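You operate a simulated robot arm through the tools that you are given. There is no shell and no other tool. Be economical: measure what you need, move in short steps, check, and stop when the job is done.

Carry out the task below with a simulated two-armed robot. There is one attempt and no reset: what you move stays moved.

JOB
Put the blue padlock from the top of the blue bench on the top of the teal table and the red padlock on top of the carton there.

Only the result counts: the job must be done as asked and must still hold three seconds after the hand-in. Knocking over, shifting, dropping, spilling or breaking anything else fails it.

ROBOT AND FRAMES
Two 7-joint arms with two-finger parallel grippers on one trunk, on a base that drives. Base frame: it is fixed to the floor where the robot stands at the start and does not move with it; the origin is under the middle of the robot, x ahead of it, y to its left, z up. Units: mm, rad, N and s.
The left shoulder is at the start at [60, 143, 926], the right one opposite. With the tool pointing down near the work surface each hand reaches from about 280 to 700 mm from the robot's upright axis, wherever it stands, measured 20 degrees to its own side. Places, roughly: top of the teal table [-1600, 1900, 900]. Payload 1.57 kg a hand.
The tool frame of a hand sits at the grasp point between the pads (the TCP): z along the fingers, y along the line on which they close. The tips reach 30 mm beyond it. Largest opening 110 mm; finger width 24, thickness 12; the body of the gripper, 48 by 112 mm, starts 78 mm behind the TCP.
Orientation is that of the tool frame in the base frame, as a unit quaternion [x, y, z, w]. With the fingers straight down and closing along the base's y, the tool's x points along the base's -x, its y along +y and its z along -z.

CONTROLS
- The arms move only by the tool servo_tool. It takes "left_moves", "right_moves" or both (then of equal length, played together; a hand with none holds still); each is text: rows parted by semicolons, each of 7 numbers parted by spaces: the shift along the base's x, y, z in units of 20 mm (1.0 is 20 mm), then the turn, a rotation vector about the base's x, y, z in units of 6 degrees (1.0 is 6 degrees), then the closure, from 0 (fully open) to 1 (shut). In form: x y z ax ay az gripper; .... A call has 1 to 20 rows; each row shifts and turns the commanded pose from where the row before left it. A call with a number of a shift or a turn outside -1 to 1 is refused whole. Rows are played at 5 a second. More than 50 mm and 0.15 rad between two rows, or a gripper value outside its range, and nothing of the call is played. Where a pose cannot be reached the arm comes as near as it can. A force on the tool above 40 N (or 10 N above the force at the start of the call, whichever is more), or a blocked arm, ends the call early, and 0.2 s more pass. Each finger travels about 45 mm/s and halts on what it meets, pressing with about 31 N; the grip force reading is that of the motor and also rises with nothing between the fingers. The clock runs only during rows and for 0.2 s after the last one: add rows that do not move to give the fingers time. The reply holds the time, the measured pose of the TCP, the force on the tool along the base axes, the opening and the grip force, in the units named above and with some noise, and new pictures: "pictures" is both (left out), scene, wrist or none (wrist: the cameras of the hands that moved).
- Cameras (640 x 400 px; columns grow to the right, rows downward): "scene" is now at [49.9, -27.9, 1546.6]; the picture's right is [-0.31, -0.95, 0.00], its down [-0.63, 0.20, -0.75] and it looks along [0.71, -0.23, -0.66] (base axes); focal length 266 px, centre (320, 200). "left" rides on the left gripper at [70, -16, -141] in its tool frame; the picture's right is [0.23, 0.97, 0.00], its down [-0.86, 0.20, -0.48] and it looks along [-0.47, 0.11, 0.88] (tool axes); focal length 222 px, centre (320, 200). "right" rides on the right gripper at [70, 16, -141] in its tool frame; the picture's right is [-0.23, 0.97, 0.00], its down [-0.86, -0.20, -0.48] and it looks along [-0.47, -0.11, 0.88] (tool axes); focal length 222 px, centre (320, 200). There is no depth. A picture from a camera that has moved, and an enlarged one, comes with that camera's place and axes in the base frame and with its lens.
- move_column(by): slides the trunk up (or, below 0, down) by that many mm; the arms and the scene camera ride with it, the base frame stays. It gives what a move gives, with no picture.
- drive_base(legs): drives the robot by 1 to 6 legs, each [ahead, left, turn to the left] in mm, mm and rad, along the robot's own axes; the way and the turn of a leg run together, so that a leg with both is an arc; at most 1500 mm and 3.142 rad a leg. The arms and the cameras ride along, it lands a little off, and it stops where it bumps. It gives what a move gives, and a new picture of the scene camera.
- turn_head(pan, tilt): turns the head with the scene camera to pan (to the left, within 1.501 rad either way) and tilt (down, from -0.506 to 1.204), counted from straight ahead of the robot. It gives what a move gives, and a new picture of the scene camera.
- close_up(camera, box): a new picture of the part [left, top, right, bottom] of that camera's present view, enlarged. It takes no simulated time.
- sign_off(): hands the job in; it is judged then, once.

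Go step by step. Nothing tells you exact positions but the pictures and the camera data: compare them with the known pose of the tool, close in by small moves and look again before you grip or let go. The budget is 120 turns and 260 pictures, counting those below and the enlarged ones. Unless the task says otherwise, let go and move clear before handing in, and close with one line.

The tools are called by a JSON object that holds its "op" and its "data". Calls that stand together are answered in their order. servo_tool: Moves the arms, as the interface text tells. Its arguments: {"type":"object","properties":{"left_moves":{"type":"string"},"right_moves":{"type":"string"},"pictures":{"type":"string","enum":["both","scene","wrist","none"]}},"required":[]} The other tools are called the same way: move_column (by) slides the trunk up or down; drive_base (legs) drives the base; turn_head (pan, tilt) turns the head that bears the scene camera; close_up (camera, box) takes an enlarged picture of a part of a camera's view; sign_off () hands the job in.

At the start:

```text
t: 0.0
left_ee_pos: [462.4, 5.3, 999.4]
left_orientation: [0.0, 1.0, 0.0, 0.0]
left_ft_force: [0.1, -0.1, -0.3]
left_opening: 110.1
left_gripper_force: 0.1
right_ee_pos: [399.7, -441.1, 999.9]
right_orientation: [0.0, 1.0, 0.0, 0.0]
right_ft_force: [-0.1, 0.3, 1.0]
right_opening: 110.1
right_gripper_force: 0.1
trunk travel left (down, up): [-525.0, 65.0]
robot x, y, heading: [1.1, -0.5, 0.004]
head pan, tilt: [-0.314, 0.724]
```

scene: 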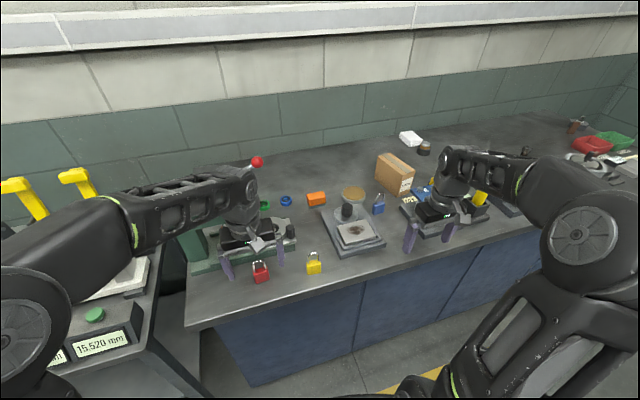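
right: 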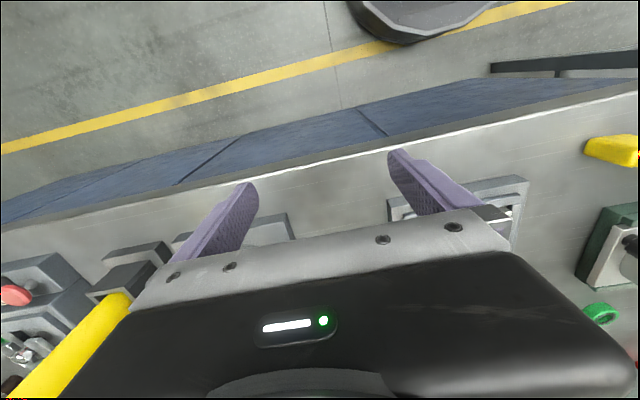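
left: 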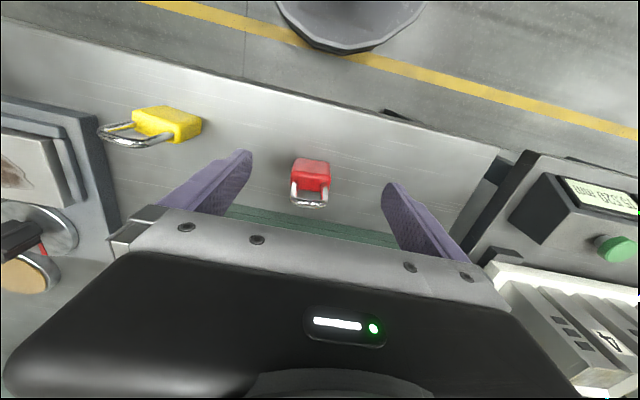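

I see a red, a yellow and a blue padlock on the bench ahead; the teal table is behind to the left. First I enlarge the padlock area.

{"op": "close_up", "data": {"camera": "scene", "box": [220, 150, 420, 290]}}

{"op": "close_up", "data": {"camera": "scene", "box": [340, 120, 520, 250]}}

{"op": "close_up", "data": {"camera": "left", "box": [80, 60, 480, 260]}}

```text
2.86 times, centred on (320, 220) of scene
camera zoom: at [49.9, -27.9, 1546.6], right [-0.31, -0.95, 0.0], down [-0.63, 0.2, -0.75], along [0.71, -0.23, -0.66], focal length 760 px, centre (320, 143)
```

zoom: 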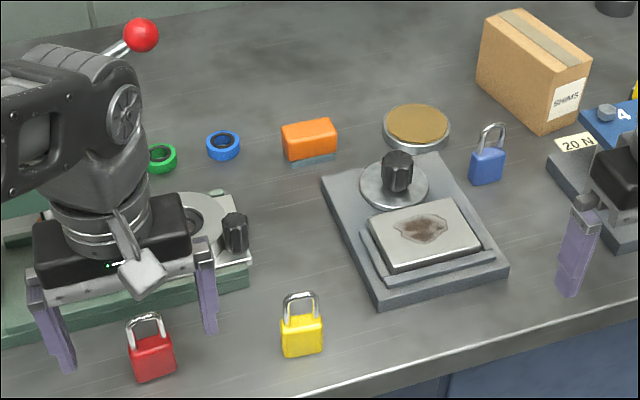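

```text
3.08 times, centred on (430, 185) of scene
camera zoom: at [49.9, -27.9, 1546.6], right [-0.31, -0.95, 0.0], down [-0.63, 0.2, -0.75], along [0.71, -0.23, -0.66], focal length 819 px, centre (-18, 246)
```

zoom: 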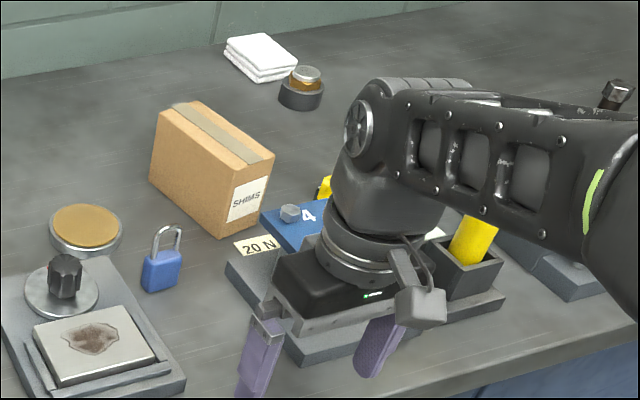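

```text
1.60 times, centred on (280, 160) of left
camera zoom: at [391.4, -10.8, 1140.9], right [-0.23, 0.97, 0.0], down [0.86, 0.2, 0.48], along [0.47, 0.11, -0.88], focal length 355 px, centre (384, 264)
```

zoom: 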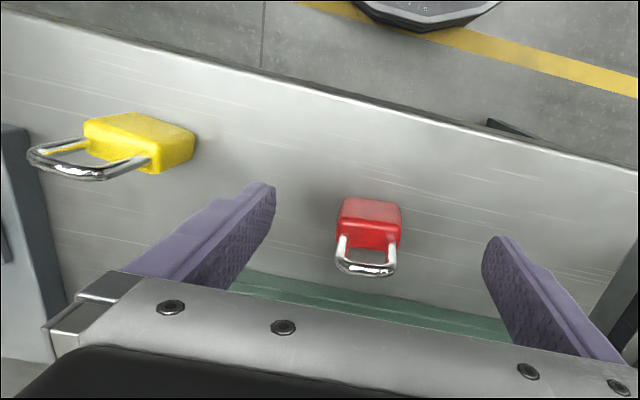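

The red padlock stands upright at about [478, 0], just under the left hand; the blue one is at about [622, -426]. I look over at the teal table first, then close in on red with the left hand.

{"op": "turn_head", "data": {"pan": 1.5, "tilt": 0.35}}

{"op": "servo_tool", "data": {"left_moves": "0.7 -0.3 -1 0 0 0 0; 0 0 0 0 0 0 0", "pictures": "wrist"}}

```text
t: 1.8
left_ee_pos: [460.2, 5.9, 1000.9]
left_orientation: [0.0, 1.0, -0.001, 0.0]
left_ft_force: [-0.8, -0.5, 0.4]
left_opening: 110.2
left_gripper_force: 0.0
right_ee_pos: [400.2, -442.1, 999.7]
right_orientation: [0.0, 1.0, 0.0, 0.0]
right_ft_force: [-0.8, 0.3, -0.9]
right_opening: 109.9
right_gripper_force: 0.1
trunk travel left (down, up): [-525.0, 65.0]
robot x, y, heading: [3.4, 1.7, -0.0]
head pan, tilt: [1.499, 0.351]
camera scene: at [-23.2, 90.9, 1580.1], right [1.0, -0.07, 0.0], down [-0.02, -0.34, -0.94], along [0.07, 0.94, -0.34], focal length 266 px, centre (320, 200)
```

scene: 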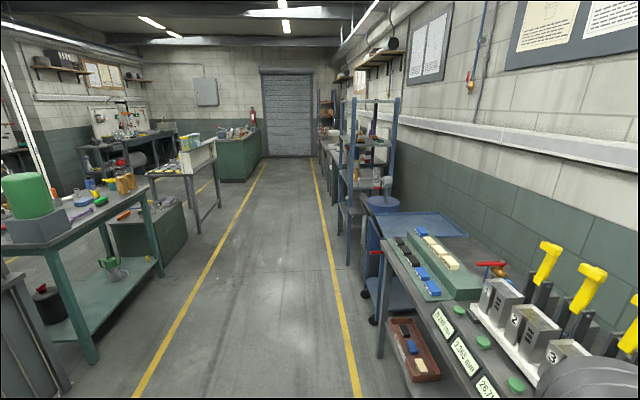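

```text
t: 2.4
left_ee_pos: [475.5, -0.4, 980.8]
left_orientation: [0.0, 1.0, 0.0, 0.0]
left_ft_force: [0.4, 0.0, -0.5]
left_opening: 110.1
left_gripper_force: 0.0
right_ee_pos: [398.9, -441.5, 999.9]
right_orientation: [0.001, 1.0, 0.0, 0.0]
right_ft_force: [0.6, 0.6, 0.7]
right_opening: 109.7
right_gripper_force: 0.0
trunk travel left (down, up): [-525.0, 65.0]
robot x, y, heading: [0.5, -0.1, -0.002]
head pan, tilt: [1.499, 0.351]
camera left: at [404.6, -16.1, 1121.4], right [-0.23, 0.97, 0.0], down [0.85, 0.2, 0.48], along [0.47, 0.11, -0.88], focal length 222 px, centre (320, 200)
```

left: 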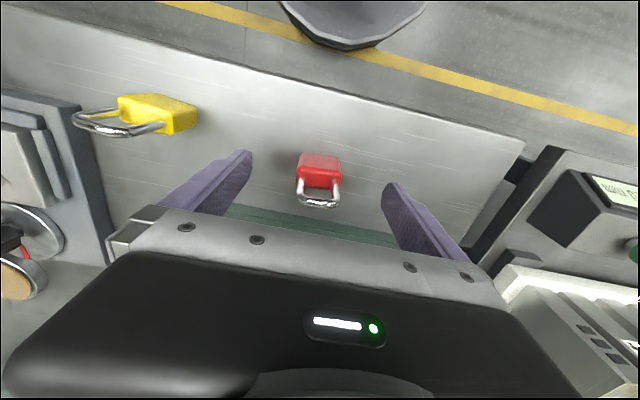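

The teal table is at the left edge of that view. Now I enlarge the red padlock for its exact place and yaw.

{"op": "close_up", "data": {"camera": "left", "box": [220, 120, 420, 245]}}

{"op": "turn_head", "data": {"pan": -0.2, "tilt": 0.85}}

{"op": "close_up", "data": {"camera": "scene", "box": [220, 130, 380, 230]}}

```text
3.20 times, centred on (320, 182) of left
camera zoom: at [404.6, -16.1, 1121.4], right [-0.23, 0.97, 0.0], down [0.85, 0.2, 0.48], along [0.47, 0.11, -0.88], focal length 711 px, centre (320, 256)
```

zoom: 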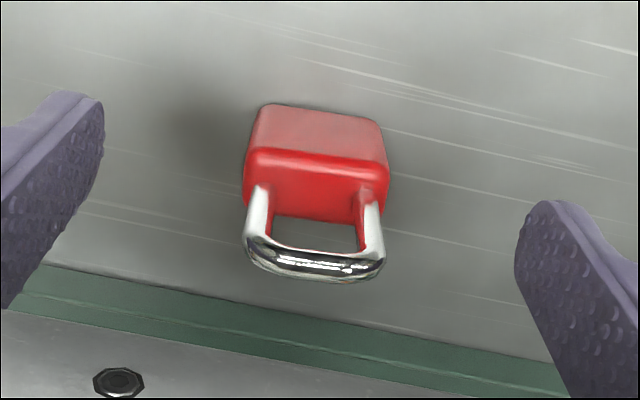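

```text
t: 4.1
left_ee_pos: [474.5, -0.4, 979.2]
left_orientation: [0.0, 1.0, 0.0, 0.0]
left_ft_force: [1.0, -0.2, 0.0]
left_opening: 110.1
left_gripper_force: 0.1
right_ee_pos: [398.7, -441.0, 999.7]
right_orientation: [0.0, 1.0, 0.001, 0.0]
right_ft_force: [0.8, 0.1, -0.5]
right_opening: 110.0
right_gripper_force: 0.1
trunk travel left (down, up): [-525.0, 65.0]
robot x, y, heading: [1.6, -0.3, 0.002]
head pan, tilt: [-0.201, 0.85]
camera scene: at [46.7, -17.5, 1536.4], right [-0.2, -0.98, 0.0], down [-0.74, 0.15, -0.66], along [0.65, -0.13, -0.75], focal length 266 px, centre (320, 200)
```

scene: 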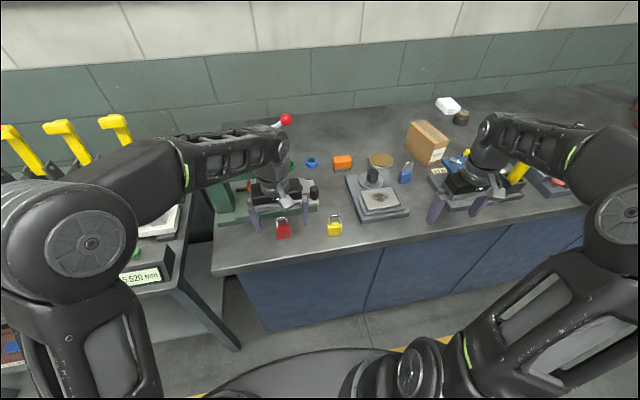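

```text
4.00 times, centred on (300, 180) of scene
camera zoom: at [46.7, -17.5, 1536.4], right [-0.2, -0.98, 0.0], down [-0.74, 0.15, -0.66], along [0.65, -0.13, -0.75], focal length 1064 px, centre (400, 280)
```

zoom: 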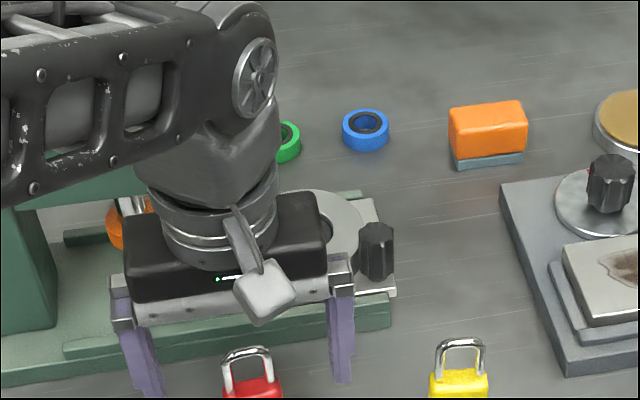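

Red body: about 38 wide, 20 thick, 38 high, centre about [482.5, 0], yawed by about 4.5°. I align, go down to TCP z≈936 and close.

{"op": "servo_tool", "data": {"left_moves": "0.32 0.02 0 0 0 0.77 0; 0 0 -0.73 0 0 0 0; 0 0 -0.73 0 0 0 0; 0 0 -0.73 0 0 0 0; 0 0 0 0 0 0 0", "pictures": "wrist"}}

{"op": "close_up", "data": {"camera": "left", "box": [220, 120, 420, 245]}}

```text
t: 5.3
left_ee_pos: [479.7, 0.4, 936.1]
left_orientation: [-0.041, 0.999, -0.001, 0.0]
left_ft_force: [0.3, -0.4, -0.1]
left_opening: 110.0
left_gripper_force: 0.1
right_ee_pos: [399.4, -441.0, 999.7]
right_orientation: [0.0, 1.0, 0.0, 0.0]
right_ft_force: [-0.1, -0.5, -0.2]
right_opening: 110.1
right_gripper_force: 0.1
trunk travel left (down, up): [-525.0, 65.0]
robot x, y, heading: [4.5, 1.0, 0.001]
head pan, tilt: [-0.201, 0.85]
camera left: at [412.0, -21.3, 1076.9], right [-0.3, 0.95, 0.0], down [0.84, 0.27, 0.48], along [0.46, 0.15, -0.88], focal length 222 px, centre (320, 200)
```

left: 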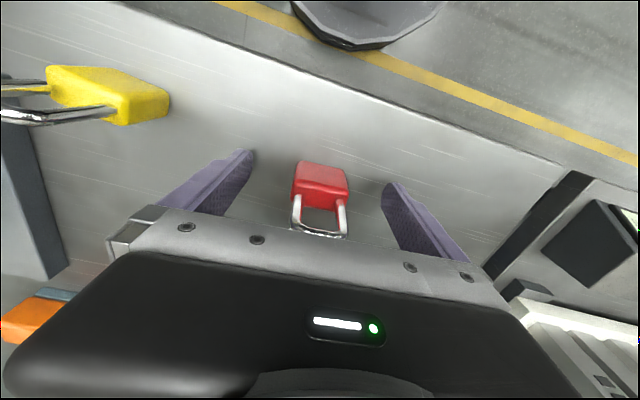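

```text
3.20 times, centred on (320, 182) of left
camera zoom: at [412.0, -21.3, 1076.9], right [-0.3, 0.95, 0.0], down [0.84, 0.27, 0.48], along [0.46, 0.15, -0.88], focal length 711 px, centre (320, 256)
```

zoom: 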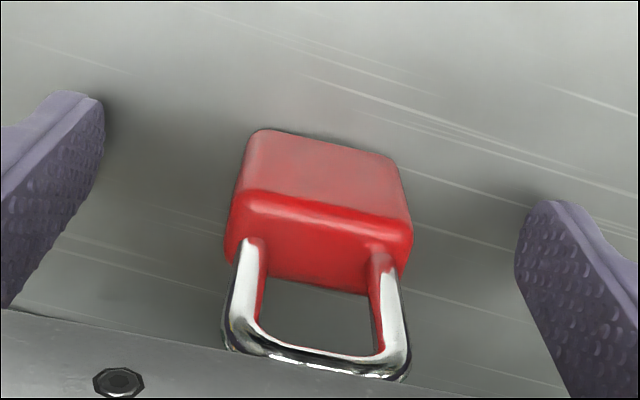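

The body is centred between the pads and square to them. I close the fingers.

{"op": "servo_tool", "data": {"left_moves": "0 0 0 0 0 0 1; 0 0 0 0 0 0 1; 0 0 0 0 0 0 1; 0 0 0 0 0 0 1; 0 0 0 0 0 0 1; 0 0 0 0 0 0 1; 0 0 0 0 0 0 1", "pictures": "none"}}

{"op": "servo_tool", "data": {"left_moves": "0 0 0.5 0 0 0 1; 0 0 1 0 0 0 1; 0 0 1 0 0 0 1; 0 0 1 0 0 0 1; 0 0 1 0 0 0 1; 0 0 1 0 0 0 1; 0 0 1 0 0 0 1; 0 0 0 0 0 0 1", "pictures": "both"}}

```text
t: 6.9
left_ee_pos: [479.5, 0.2, 937.0]
left_orientation: [-0.04, 0.999, 0.0, 0.0]
left_ft_force: [1.0, 0.1, 0.6]
left_opening: 39.9
left_gripper_force: 31.7
right_ee_pos: [398.9, -441.1, 999.2]
right_orientation: [0.0, 1.0, 0.0, 0.0]
right_ft_force: [0.0, -0.6, 1.1]
right_opening: 109.9
right_gripper_force: 0.1
trunk travel left (down, up): [-525.0, 65.0]
robot x, y, heading: [-0.0, 1.8, -0.002]
head pan, tilt: [-0.201, 0.85]
```

```text
t: 8.7
left_ee_pos: [481.1, -4.7, 1067.1]
left_orientation: [-0.04, 0.999, 0.0, 0.0]
left_ft_force: [0.1, 1.1, -1.3]
left_opening: 39.8
left_gripper_force: 30.5
right_ee_pos: [400.1, -439.9, 999.6]
right_orientation: [-0.001, 1.0, 0.001, 0.0]
right_ft_force: [0.3, 0.3, -0.1]
right_opening: 110.2
right_gripper_force: 0.1
trunk travel left (down, up): [-525.0, 65.0]
robot x, y, heading: [3.0, -0.1, 0.0]
head pan, tilt: [-0.201, 0.85]
camera scene: at [46.9, -17.6, 1536.4], right [-0.2, -0.98, 0.0], down [-0.74, 0.15, -0.66], along [0.65, -0.13, -0.75], focal length 266 px, centre (320, 200)
camera left: at [412.6, -25.0, 1208.0], right [-0.3, 0.95, 0.0], down [0.84, 0.27, 0.48], along [0.46, 0.15, -0.88], focal length 222 px, centre (320, 200)
```

scene: 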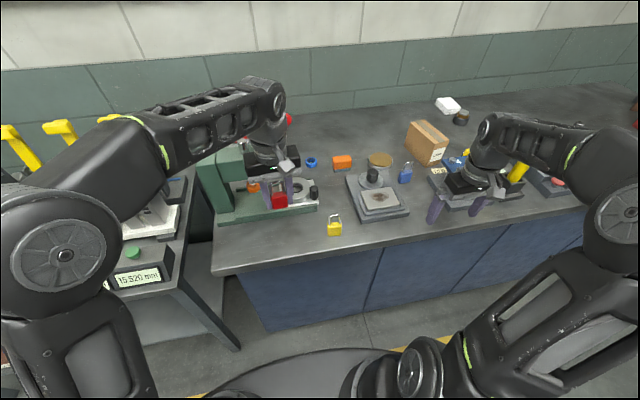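
left: 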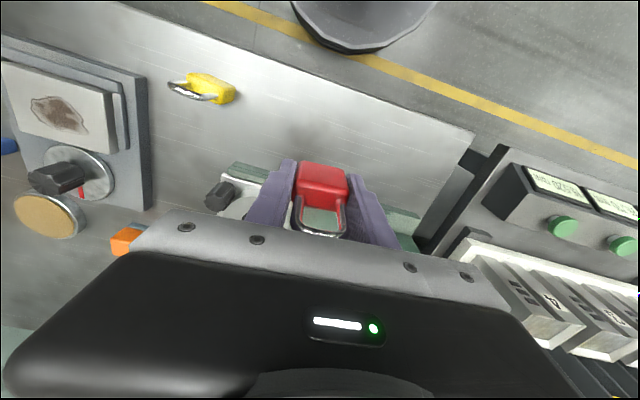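

Red is held. I tuck both hands in and up, then drive 200 mm to the right to bring blue in reach of the right hand.

{"op": "servo_tool", "data": {"left_moves": "-1 1 0.5 0 0 0 1; -1 1 0.5 0 0 0 1; -1 1 0.5 0 0 0 1; -1 1 0 0 0 0 1; -1 1 0 0 0 0 1; 0 0 0 0 0 0 1", "right_moves": "0 0 1 0 0 0 0; 0 0 1 0 0 0 0; 0 0 1 0 0 0 0; -0.5 0 1 0 0 0 0; -0.5 0 1 0 0 0 0; 0 0 0 0 0 0 0", "pictures": "none"}}

{"op": "drive_base", "data": {"legs": [[0, -200, 0]]}}

{"op": "close_up", "data": {"camera": "scene", "box": [280, 90, 480, 215]}}

```text
t: 10.1
left_ee_pos: [382.3, 98.4, 1094.8]
left_orientation: [-0.04, 0.999, 0.0, -0.001]
left_ft_force: [0.4, 0.0, -1.0]
left_opening: 39.6
left_gripper_force: 31.0
right_ee_pos: [379.3, -440.0, 1099.7]
right_orientation: [0.0, 1.0, 0.0, 0.0]
right_ft_force: [-0.4, -0.3, -0.3]
right_opening: 110.0
right_gripper_force: 0.0
trunk travel left (down, up): [-525.0, 65.0]
robot x, y, heading: [-0.3, 2.4, 0.003]
head pan, tilt: [-0.201, 0.85]
```

```text
t: 11.7
left_ee_pos: [381.5, -104.0, 1096.2]
left_orientation: [-0.04, 0.999, 0.0, 0.0]
left_ft_force: [-0.7, -1.0, -1.6]
left_opening: 39.5
left_gripper_force: 30.8
right_ee_pos: [378.8, -642.0, 1098.8]
right_orientation: [0.001, 1.0, 0.001, 0.0]
right_ft_force: [-0.6, 0.0, -0.3]
right_opening: 110.0
right_gripper_force: 0.0
trunk travel left (down, up): [-525.0, 65.0]
robot x, y, heading: [-1.7, -203.0, -0.001]
head pan, tilt: [-0.201, 0.85]
camera scene: at [46.5, -220.3, 1536.4], right [-0.2, -0.98, 0.0], down [-0.74, 0.15, -0.66], along [0.65, -0.13, -0.75], focal length 266 px, centre (320, 200)
```

scene: 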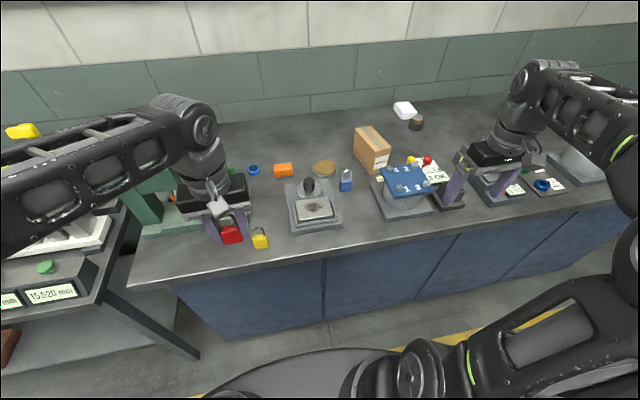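

```text
3.20 times, centred on (380, 152) of scene
camera zoom: at [46.5, -220.3, 1536.4], right [-0.2, -0.98, 0.0], down [-0.74, 0.15, -0.66], along [0.65, -0.13, -0.75], focal length 851 px, centre (128, 352)
```

zoom: 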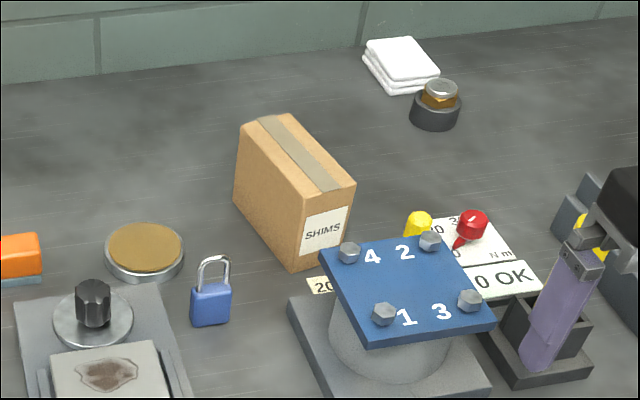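

Blue stands at about [629, -422], nearly square to the base; the plate on its left edge ends at y≈-375, so I approach with a partial opening. I bring the right hand above it.

{"op": "servo_tool", "data": {"right_moves": "0.9 0.8 0 0 0 0 0.2; 0.9 0.8 0 0 0 0 0.5; 0.9 0.8 0 0 0 0 0.5; 0.9 0.8 0 0 0 0 0.5; 0.9 0.8 0 0 0 0 0.5; 0.9 0.8 0 0 0 0 0.5; 0.9 0.8 0 0 0 0 0.5; 0.9 0.8 0 0 0 0 0.5; 0.9 0.8 0 0 0 0 0.5; 0.9 0.8 0 0 0 0 0.5; 0.9 0.8 0 0 0 0 0.5; 0.9 0.8 0 0 0 0 0.5; 0.9 0.8 0 0 0 0 0.5; 0.8 0.6 0 0 0 0 0.5; 0 0 -1 0 0 0 0.5; 0 0 -1 0 0 0 0.5; 0 0 -1 0 0 0 0.5; 0 0 0 0 0 0 0.5", "pictures": "wrist"}}

{"op": "close_up", "data": {"camera": "right", "box": [200, 100, 440, 250]}}

```text
t: 15.5
left_ee_pos: [382.1, -103.2, 1096.1]
left_orientation: [-0.04, 0.999, 0.001, 0.001]
left_ft_force: [-1.0, 0.7, -1.7]
left_opening: 39.6
left_gripper_force: 31.5
right_ee_pos: [500.6, -530.8, 1042.2]
right_orientation: [0.001, 1.0, 0.0, 0.0]
right_ft_force: [-0.1, 0.1, -0.3]
right_opening: 55.0
right_gripper_force: 0.0
right hand out of reach, approached as far as the arm can: row 7, 8, 9, 10, 11, 12, 13, 14
trunk travel left (down, up): [-525.0, 65.0]
robot x, y, heading: [0.9, -203.0, 0.004]
head pan, tilt: [-0.201, 0.85]
camera right: at [431.5, -514.5, 1183.2], right [0.23, 0.97, 0.0], down [0.85, -0.2, 0.48], along [0.47, -0.11, -0.88], focal length 222 px, centre (320, 200)
```

right: 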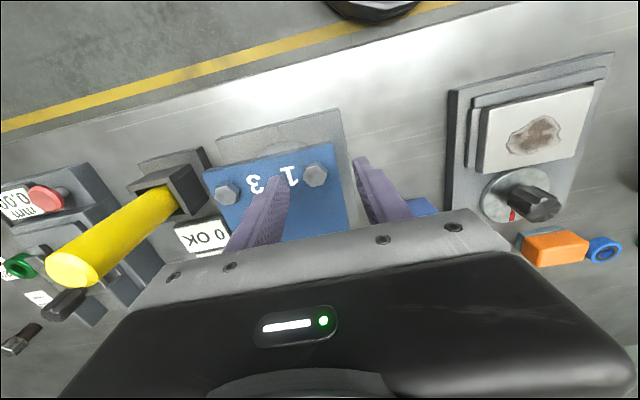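

```text
2.67 times, centred on (320, 175) of right
camera zoom: at [431.5, -514.5, 1183.2], right [0.23, 0.97, 0.0], down [0.85, -0.2, 0.48], along [0.47, -0.11, -0.88], focal length 592 px, centre (320, 267)
```

zoom: 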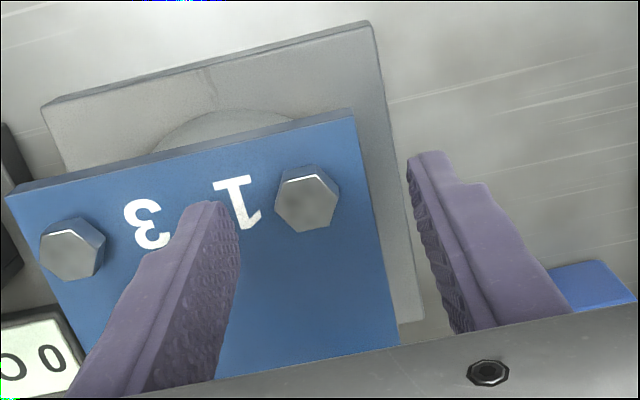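

The hand fell short at that height. I lift it, drive 60 mm ahead and go on.

{"op": "servo_tool", "data": {"right_moves": "0 0 1 0 0 0 0.5; 0 0 1 0 0 0 0.5; 0 0 0 0 0 0 0.5", "pictures": "none"}}

{"op": "drive_base", "data": {"legs": [[60, 0, 0]]}}

```text
t: 16.3
left_ee_pos: [381.2, -102.9, 1096.8]
left_orientation: [-0.038, 0.999, 0.0, 0.001]
left_ft_force: [0.5, -0.3, -1.6]
left_opening: 39.2
left_gripper_force: 30.9
right_ee_pos: [501.2, -532.2, 1083.1]
right_orientation: [0.0, 1.0, 0.0, 0.0]
right_ft_force: [0.1, 0.2, -0.4]
right_opening: 54.9
right_gripper_force: 0.1
trunk travel left (down, up): [-525.0, 65.0]
robot x, y, heading: [2.0, -201.0, -0.002]
head pan, tilt: [-0.201, 0.85]
```

```text
t: 17.3
left_ee_pos: [445.0, -104.0, 1095.6]
left_orientation: [-0.039, 0.999, -0.001, -0.001]
left_ft_force: [1.2, 0.5, -1.4]
left_opening: 39.2
left_gripper_force: 31.0
right_ee_pos: [563.9, -533.0, 1081.5]
right_orientation: [0.002, 1.0, 0.0, -0.001]
right_ft_force: [0.3, -1.0, -1.2]
right_opening: 54.9
right_gripper_force: 0.0
trunk travel left (down, up): [-525.0, 65.0]
robot x, y, heading: [61.9, -198.5, -0.004]
head pan, tilt: [-0.201, 0.85]
camera scene: at [110.2, -219.0, 1536.3], right [-0.2, -0.98, 0.0], down [-0.74, 0.15, -0.66], along [0.65, -0.13, -0.75], focal length 266 px, centre (320, 200)
```

scene: 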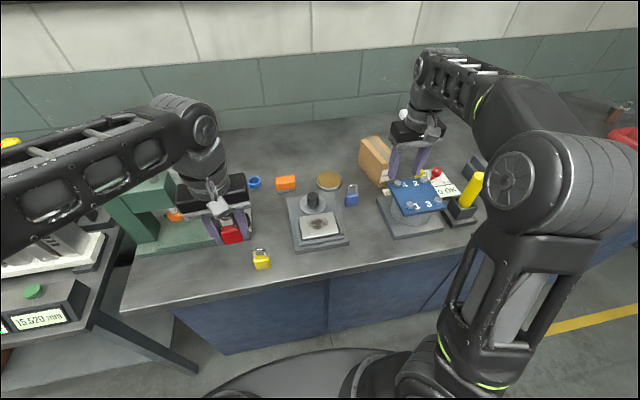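

Now I shift left to blue's y and forward while coming down to z≈1010.

{"op": "servo_tool", "data": {"right_moves": "0 0.92 0 0 0 0 0.5; 0 0.92 0 0 0 0 0.5; 0 0.92 0 0 0 0 0.5; 0 0.92 0 0 0 0 0.5; 0 0.92 0 0 0 0 0.5; 0 0.92 0 0 0 0 0.5; 0.5 0 -0.9 0 0 0 0.5; 0.5 0 -0.9 0 0 0 0.5; 0.5 0 -0.9 0 0 0 0.5; 0.5 0 -0.8 0 0 0 0.5; 0 0 0 0 0 0 0.5", "pictures": "both"}}

{"op": "close_up", "data": {"camera": "right", "box": [220, 120, 420, 245]}}

```text
t: 19.7
left_ee_pos: [443.2, -103.5, 1095.9]
left_orientation: [-0.039, 0.999, 0.001, 0.0]
left_ft_force: [-0.5, -0.6, -0.6]
left_opening: 40.0
left_gripper_force: 30.8
right_ee_pos: [602.9, -421.5, 1013.5]
right_orientation: [0.001, 1.0, 0.001, 0.0]
right_ft_force: [-0.4, -0.3, -0.5]
right_opening: 55.2
right_gripper_force: 0.0
trunk travel left (down, up): [-525.0, 65.0]
robot x, y, heading: [61.2, -201.1, 0.002]
head pan, tilt: [-0.201, 0.85]
camera scene: at [108.0, -219.0, 1536.4], right [-0.2, -0.98, 0.0], down [-0.74, 0.15, -0.66], along [0.65, -0.13, -0.75], focal length 266 px, centre (320, 200)
camera right: at [533.8, -405.4, 1154.2], right [0.23, 0.97, 0.0], down [0.85, -0.2, 0.48], along [0.47, -0.11, -0.88], focal length 222 px, centre (320, 200)
```

scene: 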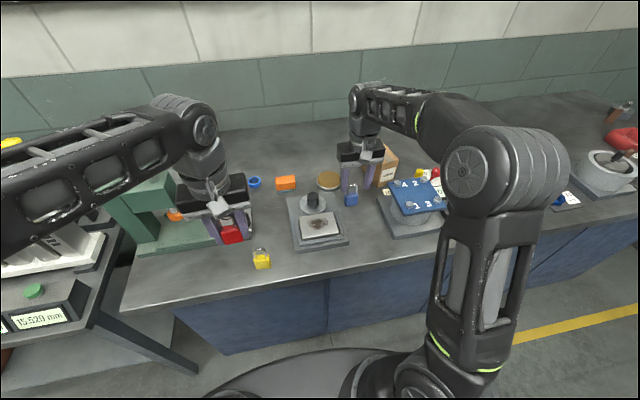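
right: 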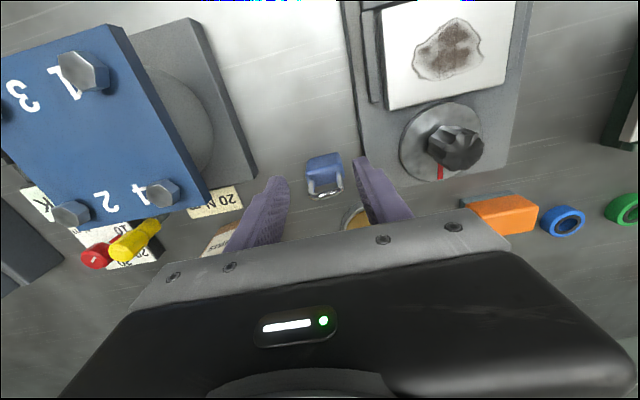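

```text
3.20 times, centred on (320, 182) of right
camera zoom: at [533.8, -405.4, 1154.2], right [0.23, 0.97, 0.0], down [0.85, -0.2, 0.48], along [0.47, -0.11, -0.88], focal length 711 px, centre (320, 256)
```

zoom: 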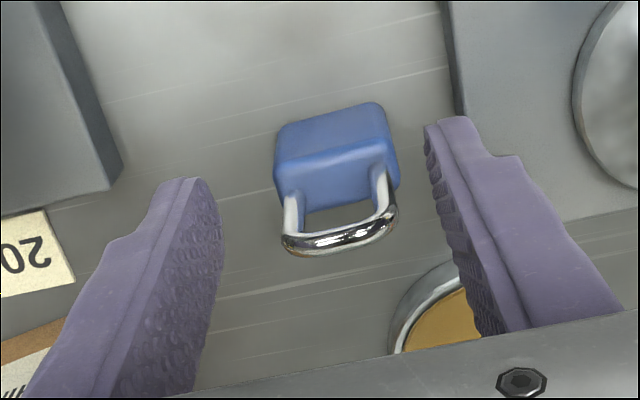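

Refined: blue centre about [622.5, -420], yaw about 0. I centre, narrow to ~50 mm and come down halfway to check.

{"op": "servo_tool", "data": {"right_moves": "0.95 0.08 0 0 0 0 0.54; 0 0 -0.9 0 0 0 0.54; 0 0 -0.9 0 0 0 0.54; 0 0 0 0 0 0 0.54", "pictures": "none"}}

{"op": "close_up", "data": {"camera": "right", "box": [220, 120, 420, 245]}}

```text
t: 20.7
left_ee_pos: [443.6, -103.6, 1096.5]
left_orientation: [-0.038, 0.999, 0.0, 0.0]
left_ft_force: [0.1, -0.3, -1.7]
left_opening: 39.8
left_gripper_force: 30.8
right_ee_pos: [622.3, -422.8, 975.8]
right_orientation: [0.002, 1.0, 0.0, 0.0]
right_ft_force: [0.3, 0.3, 0.1]
right_opening: 50.7
right_gripper_force: 0.0
trunk travel left (down, up): [-525.0, 65.0]
robot x, y, heading: [64.1, -202.1, 0.001]
head pan, tilt: [-0.201, 0.85]
```

```text
3.20 times, centred on (320, 182) of right
camera zoom: at [552.2, -405.4, 1117.8], right [0.23, 0.97, 0.0], down [0.85, -0.2, 0.48], along [0.47, -0.11, -0.88], focal length 711 px, centre (320, 256)
```

zoom: 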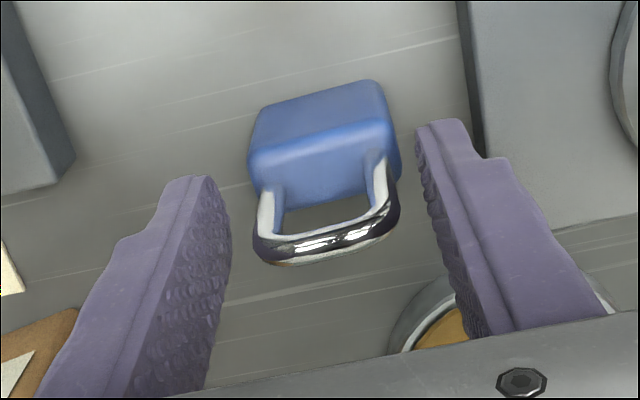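

Slight correction of +2 mm in x and y, then down and close.

{"op": "servo_tool", "data": {"right_moves": "0.1 0.1 0 0 0 0 0.54; 0 0 -0.98 0 0 0 0.54; 0 0 -0.98 0 0 0 0.54; 0 0 0 0 0 0 0.54", "pictures": "none"}}

{"op": "close_up", "data": {"camera": "right", "box": [220, 120, 420, 245]}}

```text
t: 21.7
left_ee_pos: [443.5, -103.9, 1096.3]
left_orientation: [-0.039, 0.999, 0.0, 0.0]
left_ft_force: [-0.6, -0.1, -1.8]
left_opening: 39.6
left_gripper_force: 31.0
right_ee_pos: [624.0, -420.6, 939.8]
right_orientation: [0.002, 1.0, 0.0, 0.0]
right_ft_force: [0.4, 0.2, 0.1]
right_opening: 50.6
right_gripper_force: 0.0
trunk travel left (down, up): [-525.0, 65.0]
robot x, y, heading: [57.1, -203.4, -0.001]
head pan, tilt: [-0.201, 0.85]
```

```text
3.20 times, centred on (320, 182) of right
camera zoom: at [554.5, -403.6, 1081.7], right [0.23, 0.97, 0.0], down [0.85, -0.2, 0.48], along [0.47, -0.11, -0.88], focal length 711 px, centre (320, 256)
```

zoom: 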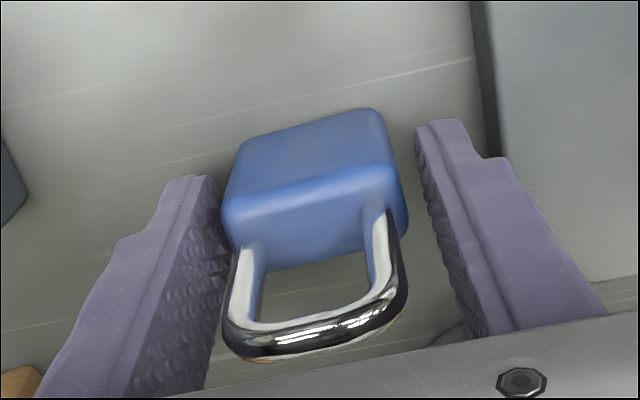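

It sits between the pads. I close and lift.

{"op": "servo_tool", "data": {"right_moves": "0 0 -0.1 0 0 0 0.54; 0 0 0 0 0 0 1; 0 0 0 0 0 0 1; 0 0 0 0 0 0 1; 0 0 0 0 0 0 1; 0 0 0 0 0 0 1", "pictures": "none"}}

{"op": "servo_tool", "data": {"right_moves": "0 0 0.5 0 0 0 1; 0 0 1 0 0 0 1; 0 0 1 0 0 0 1; 0 0 1 0 0 0 1; 0 0 1 0 0 0 1; 0 0 1 0 0 0 1; 0 0 1 0 0 0 1; 0 0 0 0 0 0 1", "pictures": "both"}}

```text
t: 23.1
left_ee_pos: [443.6, -103.6, 1095.6]
left_orientation: [-0.039, 0.999, 0.0, 0.0]
left_ft_force: [-0.3, -0.6, -1.6]
left_opening: 39.5
left_gripper_force: 30.6
right_ee_pos: [625.0, -418.6, 938.4]
right_orientation: [0.001, 1.0, 0.0, 0.0]
right_ft_force: [0.5, 0.4, -0.3]
right_opening: 39.7
right_gripper_force: 31.1
trunk travel left (down, up): [-525.0, 65.0]
robot x, y, heading: [61.5, -198.8, -0.004]
head pan, tilt: [-0.201, 0.85]
```

```text
t: 24.9
left_ee_pos: [444.1, -104.0, 1095.5]
left_orientation: [-0.039, 0.999, 0.0, -0.001]
left_ft_force: [-0.3, -0.7, -1.9]
left_opening: 39.6
left_gripper_force: 31.4
right_ee_pos: [624.6, -419.4, 1064.6]
right_orientation: [0.0, 1.0, 0.0, 0.0]
right_ft_force: [0.4, -0.2, -1.3]
right_opening: 39.6
right_gripper_force: 30.9
trunk travel left (down, up): [-525.0, 65.0]
robot x, y, heading: [58.1, -198.9, -0.007]
head pan, tilt: [-0.201, 0.85]
camera scene: at [108.5, -219.1, 1536.4], right [-0.2, -0.98, 0.0], down [-0.74, 0.15, -0.66], along [0.65, -0.13, -0.75], focal length 266 px, centre (320, 200)
camera right: at [555.4, -402.3, 1205.8], right [0.23, 0.97, 0.0], down [0.85, -0.2, 0.48], along [0.47, -0.11, -0.88], focal length 222 px, centre (320, 200)
```

scene: 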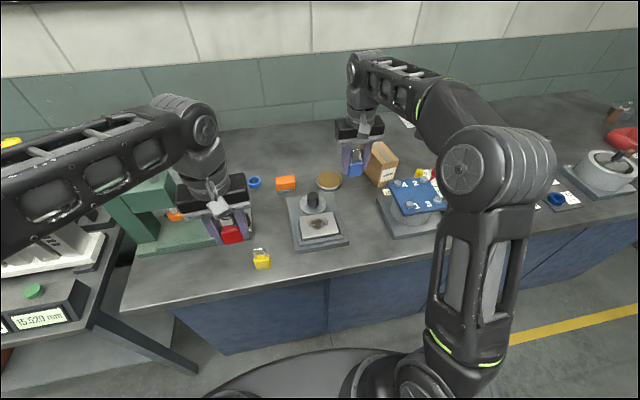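
right: 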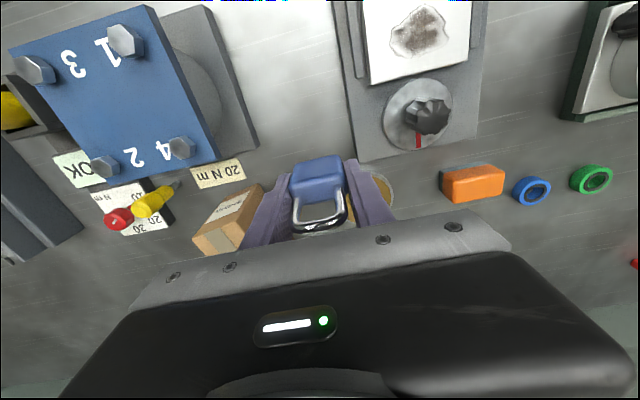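

Both padlocks are held. I draw the right hand in, back away from the bench and look left toward the teal table.

{"op": "servo_tool", "data": {"right_moves": "-1 0 0.5 0 0 0 1; -1 0 0.5 0 0 0 1; -1 0 0.5 0 0 0 1; -1 0 0 0 0 0 1; -1 0 0 0 0 0 1; -1 0 0 0 0 0 1; -1 0 0 0 0 0 1; -1 0 0 0 0 0 1; -1 0 0 0 0 0 1; 0 0 0 0 0 0 1", "pictures": "none"}}

{"op": "drive_base", "data": {"legs": [[-300, 0, 0]]}}

{"op": "turn_head", "data": {"pan": 1.5, "tilt": 0.45}}

{"op": "turn_head", "data": {"pan": -1.5, "tilt": 0.45}}

```text
t: 27.1
left_ee_pos: [443.7, -102.4, 1096.1]
left_orientation: [-0.04, 0.999, -0.001, 0.0]
left_ft_force: [0.3, 0.1, -1.7]
left_opening: 39.7
left_gripper_force: 31.1
right_ee_pos: [443.8, -418.5, 1095.8]
right_orientation: [0.002, 1.0, 0.0, -0.001]
right_ft_force: [0.5, 0.9, -1.9]
right_opening: 39.8
right_gripper_force: 31.2
trunk travel left (down, up): [-525.0, 65.0]
robot x, y, heading: [62.5, -200.8, -0.003]
head pan, tilt: [-0.201, 0.85]
```

```text
t: 29.2
left_ee_pos: [137.9, -101.1, 1095.6]
left_orientation: [-0.041, 0.999, 0.0, -0.001]
left_ft_force: [-0.4, 0.6, -1.6]
left_opening: 39.7
left_gripper_force: 31.3
right_ee_pos: [139.9, -417.5, 1096.2]
right_orientation: [0.001, 1.0, 0.0, 0.0]
right_ft_force: [-0.9, 0.0, -0.7]
right_opening: 39.5
right_gripper_force: 31.2
trunk travel left (down, up): [-525.0, 65.0]
robot x, y, heading: [-242.5, -198.9, -0.005]
head pan, tilt: [-0.201, 0.85]
camera scene: at [-196.9, -218.5, 1536.4], right [-0.2, -0.98, 0.0], down [-0.74, 0.15, -0.66], along [0.65, -0.13, -0.75], focal length 266 px, centre (320, 200)
```

scene: 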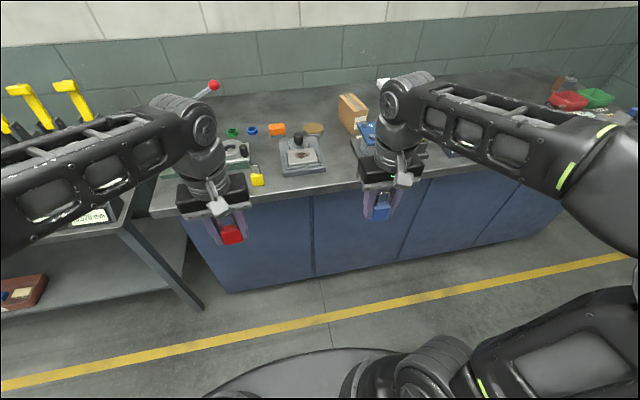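

```text
t: 30.9
left_ee_pos: [139.2, -100.8, 1094.7]
left_orientation: [-0.041, 0.999, 0.0, 0.0]
left_ft_force: [0.4, -0.1, -0.2]
left_opening: 39.5
left_gripper_force: 30.8
right_ee_pos: [141.6, -417.6, 1097.4]
right_orientation: [0.0, 1.0, 0.0, 0.0]
right_ft_force: [0.4, 0.1, -1.5]
right_opening: 39.8
right_gripper_force: 31.3
trunk travel left (down, up): [-525.0, 65.0]
robot x, y, heading: [-239.2, -202.9, -0.005]
head pan, tilt: [1.499, 0.45]
camera scene: at [-265.7, -111.3, 1570.8], right [1.0, -0.07, 0.0], down [-0.03, -0.43, -0.9], along [0.06, 0.9, -0.44], focal length 266 px, centre (320, 200)
```

scene: 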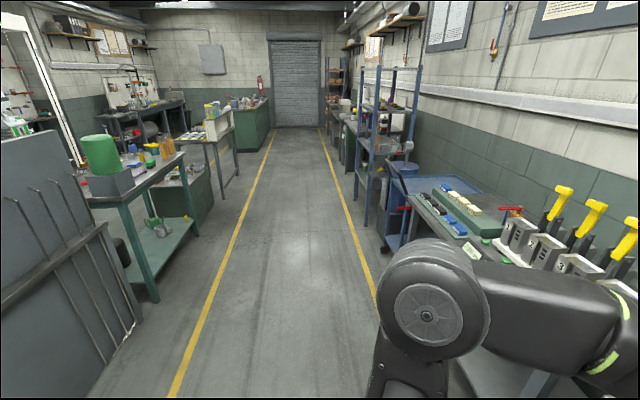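

```text
t: 33.5
left_ee_pos: [138.5, -101.9, 1095.7]
left_orientation: [-0.042, 0.999, 0.0, 0.0]
left_ft_force: [0.2, 0.0, -1.7]
left_opening: 39.5
left_gripper_force: 30.6
right_ee_pos: [141.0, -416.5, 1096.6]
right_orientation: [0.0, 1.0, -0.001, 0.0]
right_ft_force: [-0.7, 0.4, -1.3]
right_opening: 39.3
right_gripper_force: 31.3
trunk travel left (down, up): [-525.0, 65.0]
robot x, y, heading: [-245.5, -198.3, 0.003]
head pan, tilt: [-1.499, 0.45]
camera scene: at [-265.6, -294.7, 1570.8], right [-1.0, -0.07, 0.0], down [-0.03, 0.43, -0.9], along [0.07, -0.9, -0.44], focal length 266 px, centre (320, 200)
```

scene: 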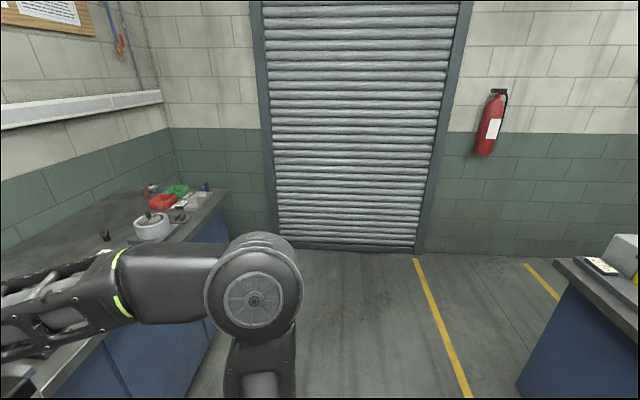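

The aisle is clear and the teal table's aisle edge is at about x=-1320, y 1300–2330. I turn left, drive along the aisle and turn to face the table.

{"op": "drive_base", "data": {"legs": [[0, 0, 1.571], [1000, 150, 0], [1100, 150, 0], [0, 0, 1.571]]}}

{"op": "turn_head", "data": {"pan": 0, "tilt": 0.6}}

```text
t: 51.6
left_ee_pos: [-898.2, 1814.5, 1096.5]
left_orientation: [1.0, 0.018, 0.001, 0.0]
left_ft_force: [1.1, 0.2, -1.5]
left_opening: 39.8
left_gripper_force: 31.4
right_ee_pos: [-884.4, 2130.7, 1096.5]
right_orientation: [1.0, -0.022, 0.0, 0.001]
right_ft_force: [0.4, -0.2, -1.6]
right_opening: 39.4
right_gripper_force: 30.9
trunk travel left (down, up): [-525.0, 65.0]
robot x, y, heading: [-515.0, 1897.0, 3.096]
head pan, tilt: [-1.499, 0.45]
camera scene: at [-484.2, 1985.3, 1570.8], right [1.0, 0.03, 0.0], down [0.01, -0.44, -0.9], along [-0.02, 0.9, -0.44], focal length 266 px, centre (320, 200)
```

scene: 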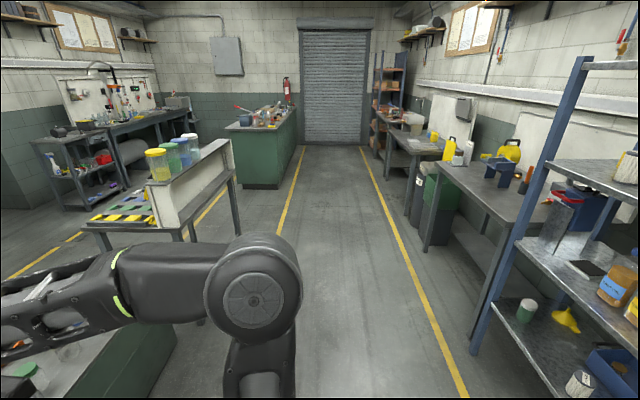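

```text
t: 53.2
left_ee_pos: [-896.8, 1814.4, 1096.0]
left_orientation: [1.0, 0.017, 0.0, -0.001]
left_ft_force: [0.0, 0.4, -1.6]
left_opening: 39.5
left_gripper_force: 31.8
right_ee_pos: [-884.8, 2130.5, 1097.5]
right_orientation: [1.0, -0.023, 0.0, 0.0]
right_ft_force: [-0.3, -0.8, -2.0]
right_opening: 39.5
right_gripper_force: 30.4
trunk travel left (down, up): [-525.0, 65.0]
robot x, y, heading: [-510.3, 1895.8, 3.095]
head pan, tilt: [0.0, 0.6]
camera scene: at [-570.1, 1897.6, 1557.3], right [0.05, 1.0, 0.0], down [0.56, -0.03, -0.82], along [-0.82, 0.04, -0.57], focal length 266 px, centre (320, 200)
```

scene: 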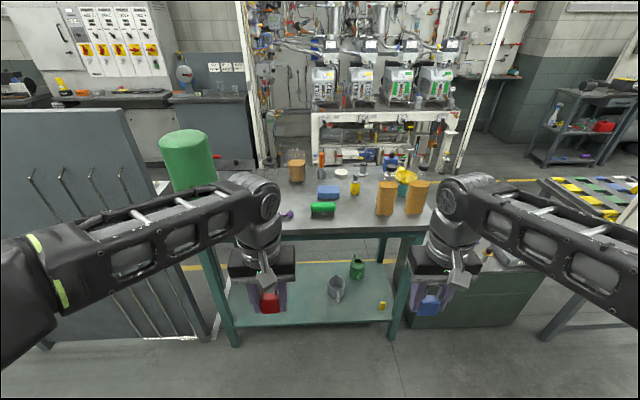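

Now I face the teal table. I enlarge its top to find the carton and free space.

{"op": "close_up", "data": {"camera": "scene", "box": [260, 140, 460, 265]}}

{"op": "close_up", "data": {"camera": "scene", "box": [150, 120, 350, 245]}}

```text
3.20 times, centred on (360, 202) of scene
camera zoom: at [-570.1, 1897.6, 1557.3], right [0.05, 1.0, 0.0], down [0.56, -0.03, -0.82], along [-0.82, 0.04, -0.57], focal length 851 px, centre (192, 192)
```

zoom: 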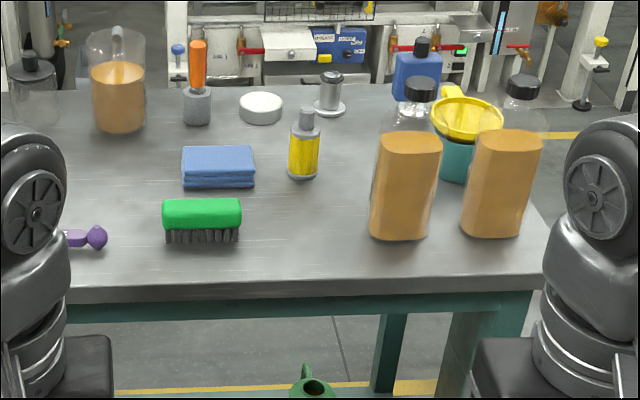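

```text
3.20 times, centred on (250, 182) of scene
camera zoom: at [-570.1, 1897.6, 1557.3], right [0.05, 1.0, 0.0], down [0.56, -0.03, -0.82], along [-0.82, 0.04, -0.57], focal length 851 px, centre (544, 256)
```

zoom: 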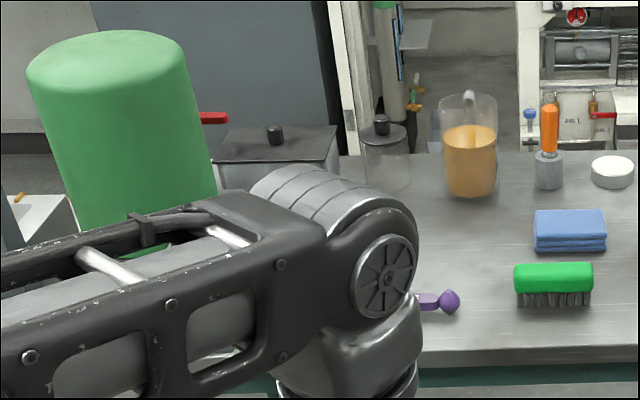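

No carton is visible yet, but the left arm hides part of the table. I drive sideways to the left to see the rest.

{"op": "drive_base", "data": {"legs": [[0, 450, 0.045]]}}

{"op": "close_up", "data": {"camera": "scene", "box": [220, 120, 460, 270]}}

```text
t: 55.9
left_ee_pos: [-900.1, 1338.2, 1095.9]
left_orientation: [0.999, 0.045, 0.0, -0.001]
left_ft_force: [-0.7, 0.4, -1.3]
left_opening: 39.5
left_gripper_force: 30.8
right_ee_pos: [-904.1, 1652.9, 1096.5]
right_orientation: [1.0, 0.005, 0.0, 0.0]
right_ft_force: [-0.1, -0.2, -1.8]
right_opening: 39.7
right_gripper_force: 31.2
trunk travel left (down, up): [-525.0, 65.0]
robot x, y, heading: [-517.0, 1442.7, -3.13]
head pan, tilt: [0.0, 0.6]
camera scene: at [-578.3, 1437.4, 1557.3], right [-0.01, 1.0, 0.0], down [0.57, 0.01, -0.82], along [-0.82, -0.01, -0.57], focal length 266 px, centre (320, 200)
```

scene: 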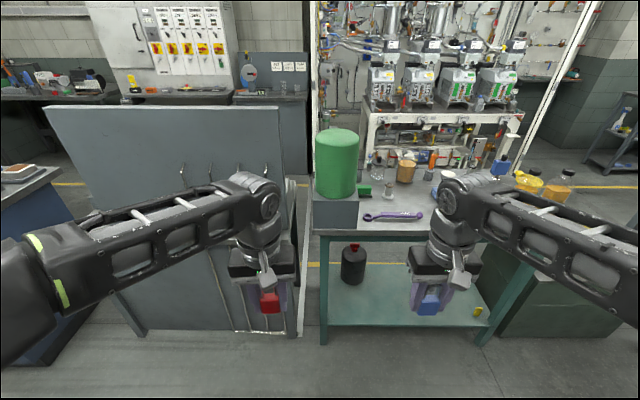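

```text
2.67 times, centred on (340, 195) of scene
camera zoom: at [-578.3, 1437.4, 1557.3], right [-0.01, 1.0, 0.0], down [0.57, 0.01, -0.82], along [-0.82, -0.01, -0.57], focal length 709 px, centre (267, 213)
```

zoom: 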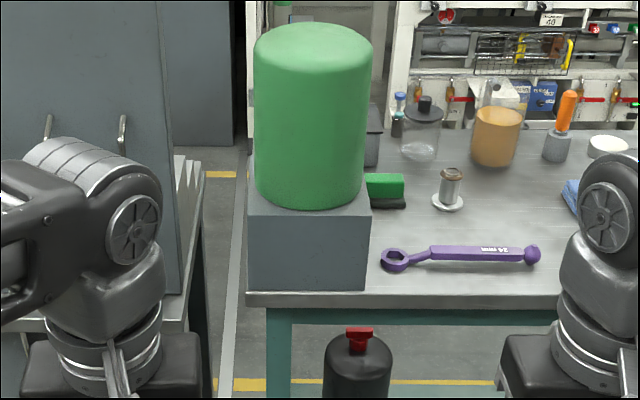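

I see a tank on a grey box, a wrench, sponge, lidded tin and jars, but no carton so far. I look from a second spot with the arms turned away to be sure nothing is hidden.

{"op": "drive_base", "data": {"legs": [[0, -280, 0], [0, 0, -0.9]]}}

{"op": "turn_head", "data": {"pan": 1.0, "tilt": 0.5}}

{"op": "close_up", "data": {"camera": "scene", "box": [180, 110, 420, 260]}}

```text
t: 60.3
left_ee_pos: [-837.2, 1963.6, 1096.6]
left_orientation: [0.917, -0.398, 0.0, 0.0]
left_ft_force: [0.6, -0.6, -2.0]
left_opening: 39.8
left_gripper_force: 30.9
right_ee_pos: [-593.9, 2161.2, 1097.0]
right_orientation: [0.901, -0.435, -0.001, 0.0]
right_ft_force: [0.6, -0.4, -1.8]
right_opening: 39.5
right_gripper_force: 30.6
trunk travel left (down, up): [-525.0, 65.0]
robot x, y, heading: [-525.7, 1726.1, 2.244]
head pan, tilt: [0.0, 0.6]
camera scene: at [-559.7, 1770.8, 1557.3], right [0.78, 0.62, 0.0], down [0.35, -0.44, -0.82], along [-0.51, 0.65, -0.57], focal length 266 px, centre (320, 200)
```

scene: 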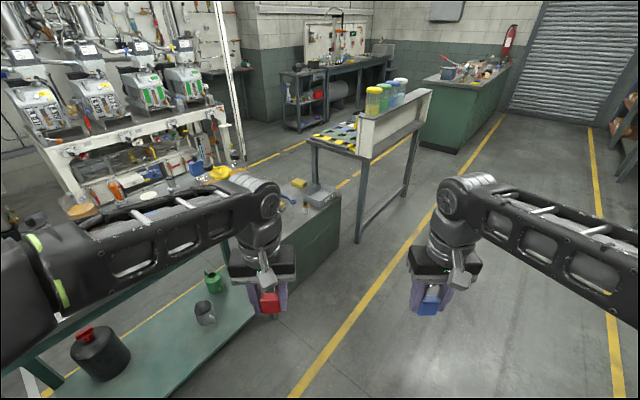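

```text
t: 61.5
left_ee_pos: [-838.9, 1964.6, 1095.0]
left_orientation: [0.917, -0.398, 0.0, 0.0]
left_ft_force: [0.4, -0.3, -1.6]
left_opening: 39.4
left_gripper_force: 31.2
right_ee_pos: [-593.6, 2162.2, 1096.0]
right_orientation: [0.901, -0.435, 0.0, 0.0]
right_ft_force: [-0.1, -0.4, -1.8]
right_opening: 39.7
right_gripper_force: 31.0
trunk travel left (down, up): [-525.0, 65.0]
robot x, y, heading: [-525.1, 1724.6, 2.242]
head pan, tilt: [1.0, 0.499]
camera scene: at [-595.3, 1692.5, 1566.4], right [-0.1, 0.99, 0.0], down [0.48, 0.05, -0.88], along [-0.87, -0.09, -0.48], focal length 266 px, centre (320, 200)
```

scene: 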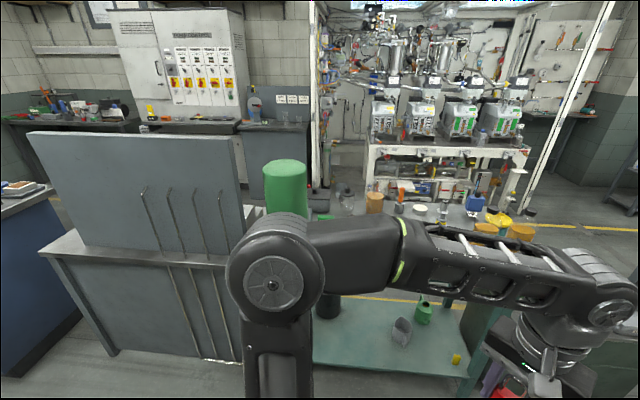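

```text
2.67 times, centred on (300, 185) of scene
camera zoom: at [-595.3, 1692.5, 1566.4], right [-0.1, 0.99, 0.0], down [0.48, 0.05, -0.88], along [-0.87, -0.09, -0.48], focal length 709 px, centre (373, 240)
```

zoom: 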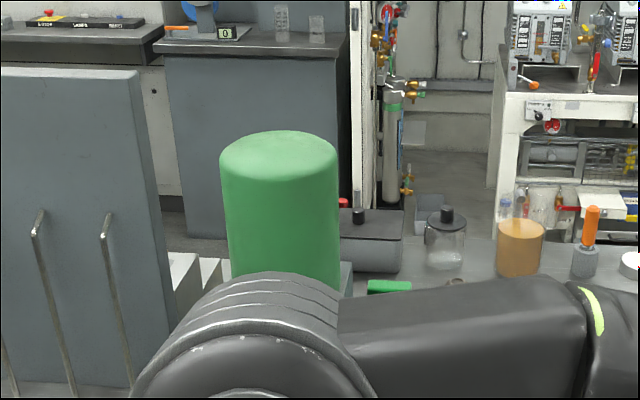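

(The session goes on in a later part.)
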